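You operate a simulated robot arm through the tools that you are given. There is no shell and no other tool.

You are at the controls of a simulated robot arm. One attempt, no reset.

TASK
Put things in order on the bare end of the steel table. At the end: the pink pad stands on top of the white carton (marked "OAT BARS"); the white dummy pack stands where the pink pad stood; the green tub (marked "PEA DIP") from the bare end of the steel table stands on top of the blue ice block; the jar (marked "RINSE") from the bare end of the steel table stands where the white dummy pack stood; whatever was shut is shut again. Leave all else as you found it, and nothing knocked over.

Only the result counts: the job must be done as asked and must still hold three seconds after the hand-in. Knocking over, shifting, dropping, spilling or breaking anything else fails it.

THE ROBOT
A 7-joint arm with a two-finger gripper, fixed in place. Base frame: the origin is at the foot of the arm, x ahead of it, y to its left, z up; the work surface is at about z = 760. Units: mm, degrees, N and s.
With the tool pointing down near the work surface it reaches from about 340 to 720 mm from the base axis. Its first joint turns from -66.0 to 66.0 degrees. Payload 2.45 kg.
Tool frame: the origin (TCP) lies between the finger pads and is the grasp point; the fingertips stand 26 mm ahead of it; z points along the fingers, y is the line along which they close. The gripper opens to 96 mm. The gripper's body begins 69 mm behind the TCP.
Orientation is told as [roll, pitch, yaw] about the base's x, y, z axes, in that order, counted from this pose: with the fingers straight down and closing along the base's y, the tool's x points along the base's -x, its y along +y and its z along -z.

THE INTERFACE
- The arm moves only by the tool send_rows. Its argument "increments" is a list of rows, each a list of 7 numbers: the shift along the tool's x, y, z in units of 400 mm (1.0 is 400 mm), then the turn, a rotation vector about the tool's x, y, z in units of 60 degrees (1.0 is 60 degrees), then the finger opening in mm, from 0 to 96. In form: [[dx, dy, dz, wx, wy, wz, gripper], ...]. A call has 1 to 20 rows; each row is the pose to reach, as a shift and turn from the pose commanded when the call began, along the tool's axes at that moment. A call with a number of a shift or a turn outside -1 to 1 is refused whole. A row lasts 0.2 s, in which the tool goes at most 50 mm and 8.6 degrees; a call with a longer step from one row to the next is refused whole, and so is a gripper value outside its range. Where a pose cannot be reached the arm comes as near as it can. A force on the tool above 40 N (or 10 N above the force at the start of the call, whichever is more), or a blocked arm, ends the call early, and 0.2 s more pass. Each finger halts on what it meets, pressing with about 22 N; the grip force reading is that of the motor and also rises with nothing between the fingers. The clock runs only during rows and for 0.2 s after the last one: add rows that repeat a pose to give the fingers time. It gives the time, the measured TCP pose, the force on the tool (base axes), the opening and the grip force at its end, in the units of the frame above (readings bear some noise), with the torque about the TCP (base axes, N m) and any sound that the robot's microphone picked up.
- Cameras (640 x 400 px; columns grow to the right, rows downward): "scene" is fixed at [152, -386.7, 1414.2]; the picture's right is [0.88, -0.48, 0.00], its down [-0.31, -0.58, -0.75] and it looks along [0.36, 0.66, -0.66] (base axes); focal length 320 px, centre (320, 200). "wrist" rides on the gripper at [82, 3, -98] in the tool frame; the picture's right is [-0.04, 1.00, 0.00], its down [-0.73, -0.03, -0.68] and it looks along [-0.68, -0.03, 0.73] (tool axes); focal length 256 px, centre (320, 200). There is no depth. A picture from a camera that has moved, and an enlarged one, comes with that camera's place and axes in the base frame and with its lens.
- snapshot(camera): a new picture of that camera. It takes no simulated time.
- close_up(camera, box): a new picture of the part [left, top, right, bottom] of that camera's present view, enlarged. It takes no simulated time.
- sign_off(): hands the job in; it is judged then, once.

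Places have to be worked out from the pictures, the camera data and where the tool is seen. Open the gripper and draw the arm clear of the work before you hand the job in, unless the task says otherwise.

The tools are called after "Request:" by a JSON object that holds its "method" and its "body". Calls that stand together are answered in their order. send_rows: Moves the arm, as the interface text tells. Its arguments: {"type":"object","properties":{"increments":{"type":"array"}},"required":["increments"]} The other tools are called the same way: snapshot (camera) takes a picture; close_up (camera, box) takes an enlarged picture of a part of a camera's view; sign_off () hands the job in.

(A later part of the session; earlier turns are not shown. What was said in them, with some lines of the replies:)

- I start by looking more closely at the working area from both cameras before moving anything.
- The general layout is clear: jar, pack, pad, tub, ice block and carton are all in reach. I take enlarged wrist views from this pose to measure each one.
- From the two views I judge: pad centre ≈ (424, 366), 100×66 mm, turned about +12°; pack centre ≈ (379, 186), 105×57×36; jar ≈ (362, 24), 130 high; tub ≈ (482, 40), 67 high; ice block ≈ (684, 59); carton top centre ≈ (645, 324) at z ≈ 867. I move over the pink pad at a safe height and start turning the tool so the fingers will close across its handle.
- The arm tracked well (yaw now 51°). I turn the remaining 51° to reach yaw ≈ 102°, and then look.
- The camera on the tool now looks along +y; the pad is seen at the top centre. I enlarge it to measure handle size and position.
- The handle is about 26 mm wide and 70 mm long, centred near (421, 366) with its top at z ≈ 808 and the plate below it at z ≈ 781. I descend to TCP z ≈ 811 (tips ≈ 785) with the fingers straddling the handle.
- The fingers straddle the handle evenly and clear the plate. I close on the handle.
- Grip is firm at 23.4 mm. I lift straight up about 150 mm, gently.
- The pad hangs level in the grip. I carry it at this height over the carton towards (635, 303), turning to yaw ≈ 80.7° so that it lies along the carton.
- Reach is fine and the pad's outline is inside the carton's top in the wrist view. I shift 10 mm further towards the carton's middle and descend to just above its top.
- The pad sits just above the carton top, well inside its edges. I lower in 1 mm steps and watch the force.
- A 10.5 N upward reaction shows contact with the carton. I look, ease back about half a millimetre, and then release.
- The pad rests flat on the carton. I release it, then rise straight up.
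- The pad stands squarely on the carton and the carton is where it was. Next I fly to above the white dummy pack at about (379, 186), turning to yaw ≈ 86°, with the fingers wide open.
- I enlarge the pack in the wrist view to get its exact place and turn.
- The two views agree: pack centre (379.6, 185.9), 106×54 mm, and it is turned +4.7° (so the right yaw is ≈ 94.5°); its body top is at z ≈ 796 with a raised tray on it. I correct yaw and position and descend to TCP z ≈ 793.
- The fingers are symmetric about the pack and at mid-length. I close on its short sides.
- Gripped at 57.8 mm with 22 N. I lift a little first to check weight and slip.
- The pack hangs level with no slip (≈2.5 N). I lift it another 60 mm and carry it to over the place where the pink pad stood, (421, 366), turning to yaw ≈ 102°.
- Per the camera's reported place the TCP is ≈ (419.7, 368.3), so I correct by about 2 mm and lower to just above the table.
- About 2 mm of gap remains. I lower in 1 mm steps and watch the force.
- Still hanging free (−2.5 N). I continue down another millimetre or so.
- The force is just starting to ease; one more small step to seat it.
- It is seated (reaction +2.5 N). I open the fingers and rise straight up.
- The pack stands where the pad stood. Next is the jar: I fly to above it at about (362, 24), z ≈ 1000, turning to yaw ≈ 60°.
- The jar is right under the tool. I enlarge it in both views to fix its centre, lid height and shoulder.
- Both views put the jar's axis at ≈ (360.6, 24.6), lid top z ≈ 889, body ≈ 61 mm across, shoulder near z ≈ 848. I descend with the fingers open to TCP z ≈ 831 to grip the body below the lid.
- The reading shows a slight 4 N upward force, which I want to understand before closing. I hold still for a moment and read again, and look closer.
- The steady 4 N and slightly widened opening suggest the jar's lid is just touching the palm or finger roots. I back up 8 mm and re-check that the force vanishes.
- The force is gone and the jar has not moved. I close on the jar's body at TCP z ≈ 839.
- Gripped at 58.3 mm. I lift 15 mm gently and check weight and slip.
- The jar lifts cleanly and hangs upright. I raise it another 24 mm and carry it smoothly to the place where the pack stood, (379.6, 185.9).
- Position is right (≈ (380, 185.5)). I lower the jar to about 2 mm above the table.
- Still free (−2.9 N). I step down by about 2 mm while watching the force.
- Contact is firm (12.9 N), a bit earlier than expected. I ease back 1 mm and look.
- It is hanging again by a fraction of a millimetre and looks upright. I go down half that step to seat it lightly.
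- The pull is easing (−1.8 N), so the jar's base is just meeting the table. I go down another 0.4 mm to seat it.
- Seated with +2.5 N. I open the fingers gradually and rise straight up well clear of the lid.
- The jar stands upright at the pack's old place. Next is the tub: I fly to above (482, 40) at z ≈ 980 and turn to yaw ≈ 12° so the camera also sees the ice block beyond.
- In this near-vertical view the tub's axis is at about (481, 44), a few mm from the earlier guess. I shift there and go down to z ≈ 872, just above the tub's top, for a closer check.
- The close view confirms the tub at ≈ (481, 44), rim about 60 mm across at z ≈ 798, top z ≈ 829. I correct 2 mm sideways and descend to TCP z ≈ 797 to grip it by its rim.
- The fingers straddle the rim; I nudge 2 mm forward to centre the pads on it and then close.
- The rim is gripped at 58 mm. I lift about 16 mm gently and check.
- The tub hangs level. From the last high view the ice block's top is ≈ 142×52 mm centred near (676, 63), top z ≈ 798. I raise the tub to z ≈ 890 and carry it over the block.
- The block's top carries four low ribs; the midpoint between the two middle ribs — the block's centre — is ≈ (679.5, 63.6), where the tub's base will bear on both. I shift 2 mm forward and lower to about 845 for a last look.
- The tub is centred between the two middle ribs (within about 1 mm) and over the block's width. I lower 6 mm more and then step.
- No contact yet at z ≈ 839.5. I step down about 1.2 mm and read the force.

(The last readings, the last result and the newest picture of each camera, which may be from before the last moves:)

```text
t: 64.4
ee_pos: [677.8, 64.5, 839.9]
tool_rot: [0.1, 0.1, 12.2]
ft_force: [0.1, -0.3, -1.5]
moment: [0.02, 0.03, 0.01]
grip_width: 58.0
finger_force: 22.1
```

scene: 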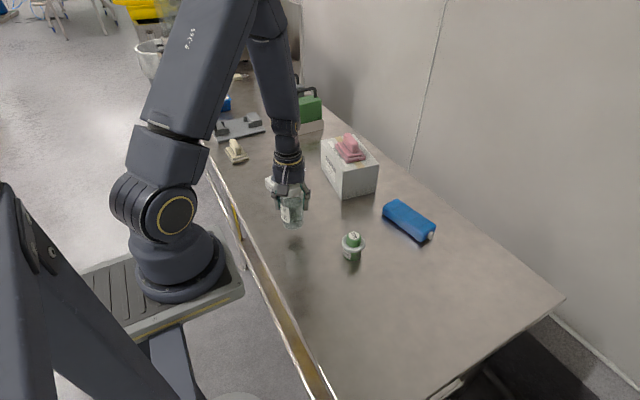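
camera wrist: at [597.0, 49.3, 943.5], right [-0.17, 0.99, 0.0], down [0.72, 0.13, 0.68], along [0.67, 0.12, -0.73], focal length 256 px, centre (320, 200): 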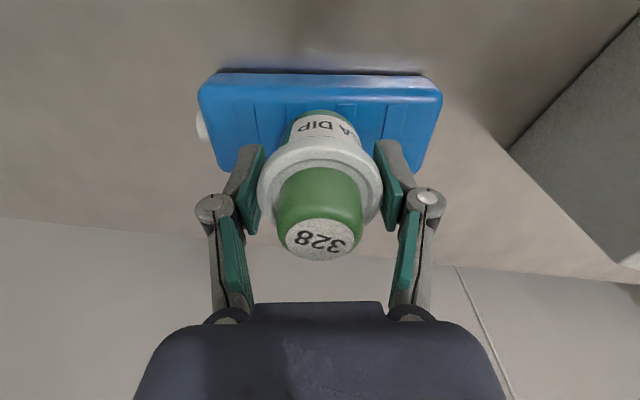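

Still free. Another 1.2 mm down.

Request:
{"method": "send_rows", "body": {"increments": [[0, 0, 0.0015, 0, 0, 0, 45], [0, 0, 0.003, 0, 0, 0, 45], [0, 0, 0.003, 0, 0, 0, 45]]}}

Request:
{"method": "close_up", "body": {"camera": "scene", "box": [380, 180, 440, 240]}}

```text
t: 65.2
ee_pos: [676.8, 62.8, 838.1]
tool_rot: [0.0, 0.0, 12.2]
ft_force: [0.8, 0.4, -1.5]
moment: [0.01, 0.0, 0.0]
grip_width: 58.1
finger_force: 22.0
```

```text
6.67 times, centred on (410, 210) of scene
camera zoom: at [152.0, -386.7, 1414.2], right [0.88, -0.48, 0.0], down [-0.31, -0.58, -0.75], along [0.36, 0.66, -0.66], focal length 2136 px, centre (-280, 133)
```

zoom: 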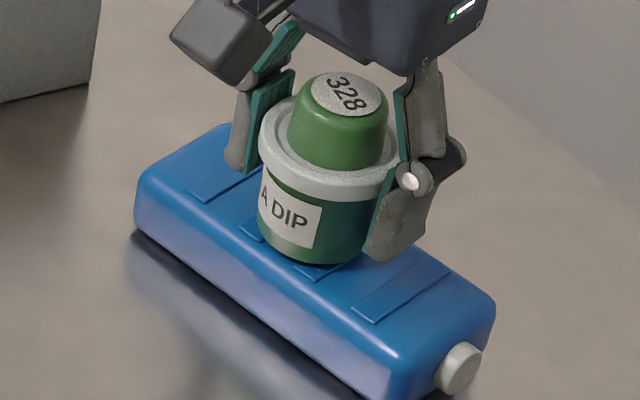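

The tub is nearly down on the ribs, still no reaction. I go down another 1.2 mm.

Request:
{"method": "send_rows", "body": {"increments": [[0, 0, 0.0015, 0, 0, 0, 45], [0, 0, 0.003, 0, 0, 0, 45], [0, 0, 0.003, 0, 0, 0, 45]]}}

```text
t: 66.0
ee_pos: [676.7, 64.2, 835.4]
tool_rot: [0.0, 0.0, 12.2]
ft_force: [-0.2, -0.7, -0.9]
moment: [-0.03, 0.01, 0.01]
grip_width: 57.9
finger_force: 22.3
```

The pull is just about the tub's own weight. I go down another millimetre.

Request:
{"method": "send_rows", "body": {"increments": [[0, 0, 0.0015, 0, 0, 0, 45], [0, 0, 0.0025, 0, 0, 0, 45], [0, 0, 0.0025, 0, 0, 0, 45]]}}

```text
t: 66.8
ee_pos: [677.7, 63.9, 835.4]
tool_rot: [0.1, 0.0, 12.2]
ft_force: [0.2, -0.2, -1.3]
moment: [-0.01, 0.01, -0.01]
grip_width: 58.2
finger_force: 22.0
```

Still free at z ≈ 835 (base ≈ 798). Another millimetre down.

Request:
{"method": "send_rows", "body": {"increments": [[0, 0, 0.0015, 0, 0, 0, 45], [0, 0, 0.0025, 0, 0, 0, 45], [0, 0, 0.0025, 0, 0, 0, 45]]}}

Request:
{"method": "close_up", "body": {"camera": "scene", "box": [380, 180, 440, 240]}}

```text
t: 67.6
ee_pos: [676.7, 63.1, 835.1]
tool_rot: [0.0, 0.0, 12.3]
ft_force: [0.9, 0.1, -0.9]
moment: [0.0, 0.01, 0.0]
grip_width: 58.0
finger_force: 22.2
```

```text
6.67 times, centred on (410, 210) of scene
camera zoom: at [152.0, -386.7, 1414.2], right [0.88, -0.48, 0.0], down [-0.31, -0.58, -0.75], along [0.36, 0.66, -0.66], focal length 2136 px, centre (-280, 133)
```

zoom: 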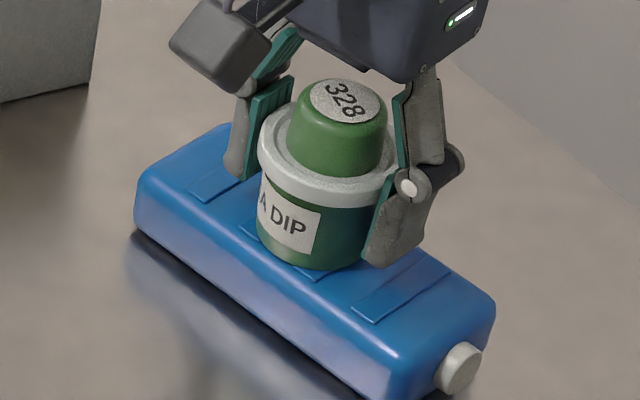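

The picture shows it still moving down with the tool, so no contact yet. I continue in 1 mm steps.

Request:
{"method": "send_rows", "body": {"increments": [[0, 0, 0.0015, 0, 0, 0, 45], [0, 0, 0.0025, 0, 0, 0, 45], [0, 0, 0.0025, 0, 0, 0, 45]]}}

```text
t: 68.4
ee_pos: [677.7, 65.0, 834.1]
tool_rot: [0.0, 0.0, 12.2]
ft_force: [-0.1, -0.1, 0.6]
moment: [0.02, -0.02, 0.02]
grip_width: 57.8
finger_force: 21.5
```

The force has turned to +0.6 N: first touch. One more 0.5 mm to seat it firmly.

Request:
{"method": "send_rows", "body": {"increments": [[0, 0, 0.001, 0, 0, 0, 45], [0, 0, 0.0013, 0, 0, 0, 45], [0, 0, 0.0013, 0, 0, 0, 45]]}}

Request:
{"method": "close_up", "body": {"camera": "scene", "box": [380, 180, 440, 240]}}

Request:
{"method": "close_up", "body": {"camera": "wrist", "box": [200, 50, 440, 200]}}

```text
t: 69.2
ee_pos: [677.8, 64.7, 832.8]
tool_rot: [0.0, 0.0, 12.2]
ft_force: [-2.3, -1.0, 4.8]
moment: [0.03, 0.0, 0.0]
grip_width: 57.9
finger_force: 22.2
```

```text
6.67 times, centred on (410, 210) of scene
camera zoom: at [151.9, -386.7, 1414.2], right [0.88, -0.48, 0.0], down [-0.31, -0.58, -0.75], along [0.36, 0.66, -0.66], focal length 2136 px, centre (-280, 133)
```

zoom: 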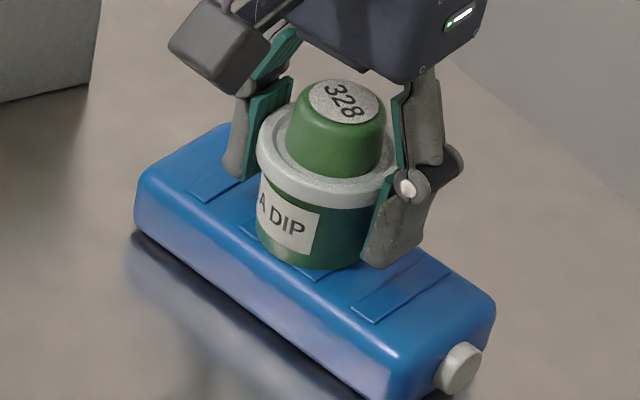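

```text
2.67 times, centred on (320, 125) of wrist
camera zoom: at [597.0, 49.1, 931.1], right [-0.17, 0.99, 0.0], down [0.72, 0.13, 0.68], along [0.67, 0.12, -0.73], focal length 683 px, centre (320, 400)
```

zoom: 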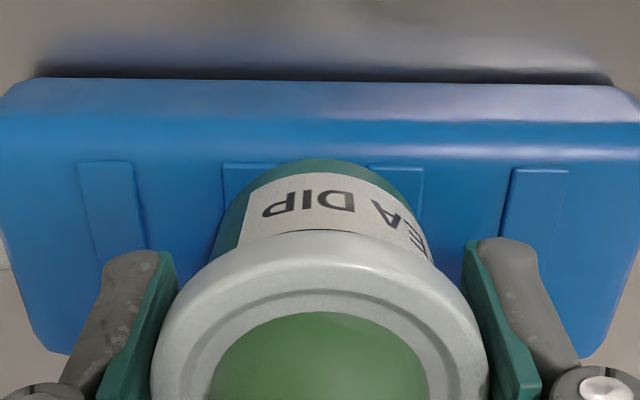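

Seated with ≈ 5 N, square between the middle ribs. I open the fingers slowly and rise straight up.

Request:
{"method": "send_rows", "body": {"increments": [[0, 0, -0.0005, 0, 0, 0, 60], [0, 0, -0.0005, 0, 0, 0, 66], [0, 0, -0.0005, 0, 0, 0, 74], [0, 0, -0.0005, 0, 0, 0, 84], [0, 0, -0.0005, 0, 0, 0, 90], [0, 0, -0.0005, 0, 0, 0, 90], [0, 0, -0.02, 0, 0, 0, 90], [0, 0, -0.06, 0, 0, 0, 90], [0, 0, -0.12, 0, 0, 0, 90], [0, 0, -0.2, 0, 0, 0, 90], [0, 0, -0.3, 0, 0, 0, 90], [0, 0, -0.36, 0, 0, 0, 90], [0, 0, -0.36, 0, 0, 0, 90]]}}

Request:
{"method": "snapshot", "body": {"camera": "wrist"}}

Request:
{"method": "snapshot", "body": {"camera": "scene"}}

Request:
{"method": "close_up", "body": {"camera": "scene", "box": [370, 160, 450, 250]}}

```text
t: 72.0
ee_pos: [676.5, 63.6, 977.7]
tool_rot: [0.0, 0.1, 12.2]
ft_force: [0.1, -0.1, 0.3]
moment: [0.0, -0.02, 0.0]
grip_width: 90.0
finger_force: 0.1
```

```text
taken
camera wrist: at [597.7, 48.9, 1074.4], right [-0.17, 0.99, 0.0], down [0.72, 0.13, 0.68], along [0.67, 0.12, -0.73], focal length 256 px, centre (320, 200)
```

wrist: 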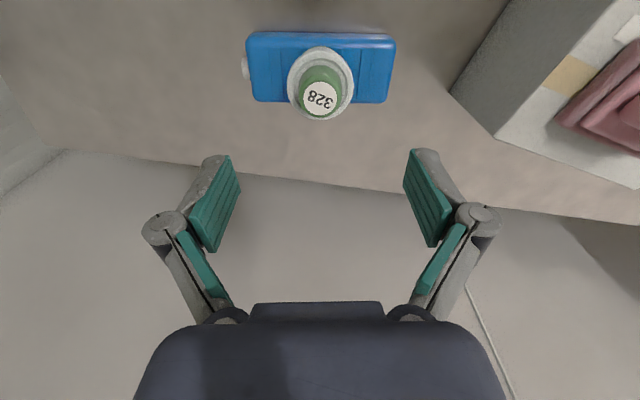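

```text
taken
```

scene: 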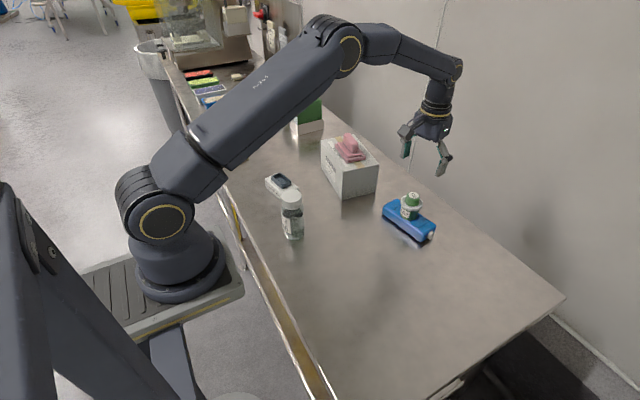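

```text
4.44 times, centred on (410, 205) of scene
camera zoom: at [152.0, -386.7, 1414.2], right [0.88, -0.48, 0.0], down [-0.31, -0.58, -0.75], along [0.36, 0.66, -0.66], focal length 1424 px, centre (-80, 178)
```

zoom: 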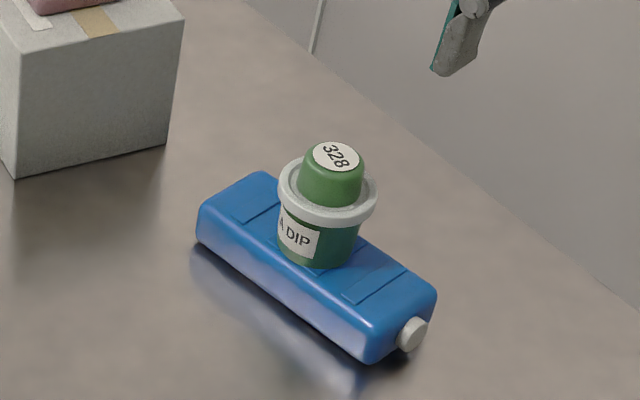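

The tub stands level on the block. I now draw the arm up and back to roughly its starting pose and check everything once more.

Request:
{"method": "send_rows", "body": {"increments": [[0.026, 0.0222, -0.03, 0, 0, 0.008, 90], [0.0842, 0.072, -0.08, 0, 0, 0.026, 90], [0.1554, 0.133, -0.13, 0, 0, 0.048, 90], [0.2266, 0.1939, -0.18, 0, 0, 0.07, 90], [0.2979, 0.2548, -0.22, 0, 0, 0.092, 90], [0.3691, 0.3158, -0.26, 0, 0, 0.114, 90], [0.4403, 0.3767, -0.29, 0, 0, 0.136, 90], [0.5115, 0.4377, -0.31, 0, 0, 0.158, 90], [0.5763, 0.4931, -0.32, 0, 0, 0.178, 90], [0.6281, 0.5374, -0.32, 0, 0, 0.194, 90], [0.6475, 0.554, -0.32, 0, 0, 0.2, 90], [0.6475, 0.554, -0.32, 0, 0, 0.2, 90]]}}

Request:
{"method": "snapshot", "body": {"camera": "wrist"}}

Request:
{"method": "snapshot", "body": {"camera": "scene"}}

Request:
{"method": "close_up", "body": {"camera": "scene", "box": [220, 110, 460, 270]}}

Request:
{"method": "close_up", "body": {"camera": "wrist", "box": [80, 0, 480, 250]}}

```text
t: 74.6
ee_pos: [376.8, 227.2, 1105.6]
tool_rot: [-0.1, -0.1, 0.2]
ft_force: [0.4, 0.6, 0.1]
moment: [-0.02, -0.01, -0.01]
grip_width: 90.2
finger_force: 0.1
```

```text
taken
camera wrist: at [294.6, 228.3, 1202.9], right [0.04, 1.0, 0.0], down [0.73, -0.03, 0.68], along [0.68, -0.03, -0.73], focal length 256 px, centre (320, 200)
```

wrist: 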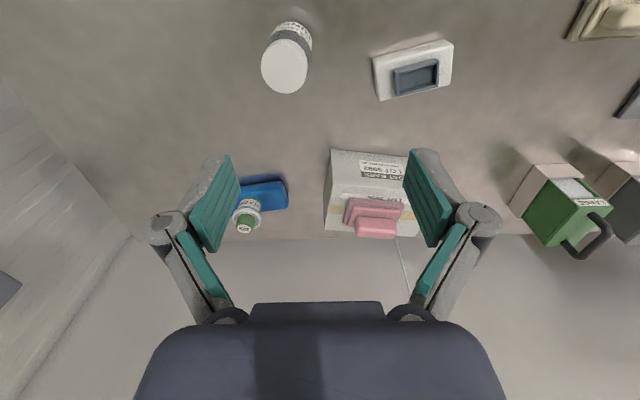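

```text
taken
```

scene: 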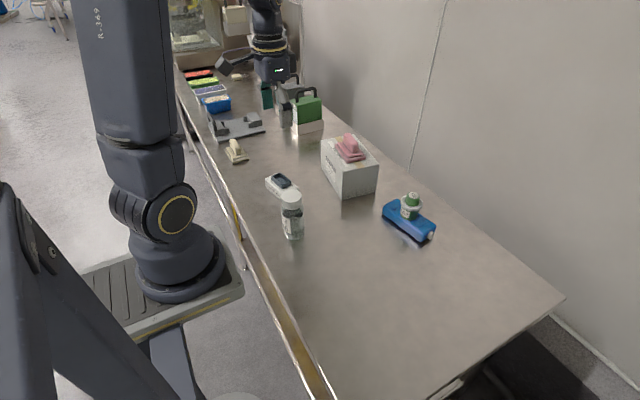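

```text
2.50 times, centred on (340, 190) of scene
camera zoom: at [152.0, -386.7, 1414.2], right [0.88, -0.48, 0.0], down [-0.31, -0.58, -0.75], along [0.36, 0.66, -0.66], focal length 801 px, centre (270, 225)
```

zoom: 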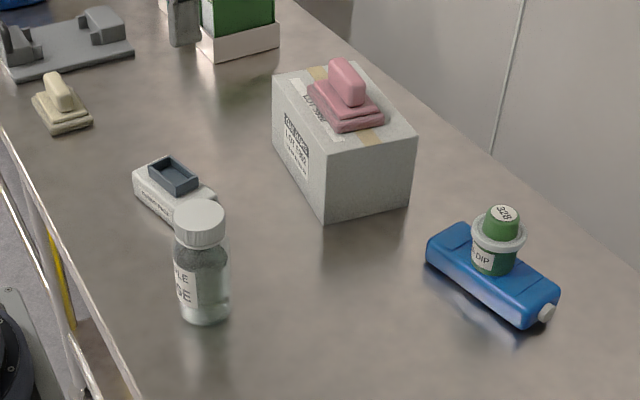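

```text
1.60 times, centred on (280, 125) of wrist
camera zoom: at [294.6, 228.3, 1202.9], right [0.04, 1.0, 0.0], down [0.73, -0.03, 0.68], along [0.68, -0.03, -0.73], focal length 410 px, centre (384, 320)
```

zoom: 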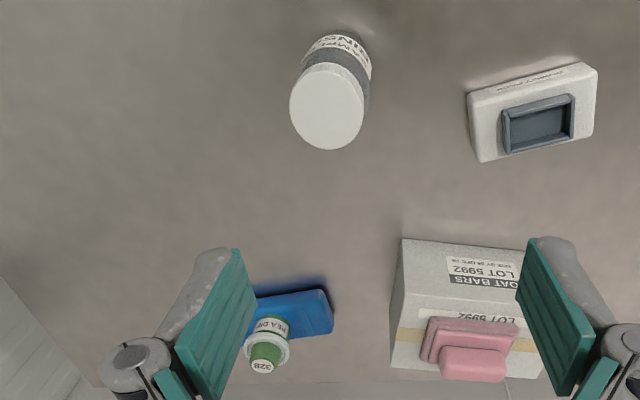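

All four items are in place: pad on the carton, pack where the pad stood, jar where the pack stood, tub on the ice block. All are upright, the carton and block have not moved, nothing was opened, and the arm is clear with the gripper open, so I hand in the job.

Request:
{"method": "sign_off", "body": {}}

```text
The job is handed in.
```

The job is handed in. In the last pictures before hand-in, all four items were in place and upright:

- **Pink pad:** on top of the "OAT BARS" carton, lying along it and well inside the edges.
- **White dummy pack:** where the pink pad stood, at about (421, 366) and turned the same way.
- **"RINSE" jar:** where the dummy pack stood, at about (380, 186), with its lid on.
- **"PEA DIP" tub:** level on the blue ice block, centred between the two middle ribs.

The carton and ice block show no movement compared with the first pictures, and nothing was opened or knocked over. While picking up the jar, the gripper pressed on its lid with about 4 N. I backed off, and the jar had not moved. The arm was back near its starting pose with the gripper open when I handed in.

I have no result from the judging, so I can't confirm that everything held for the three seconds afterwards.
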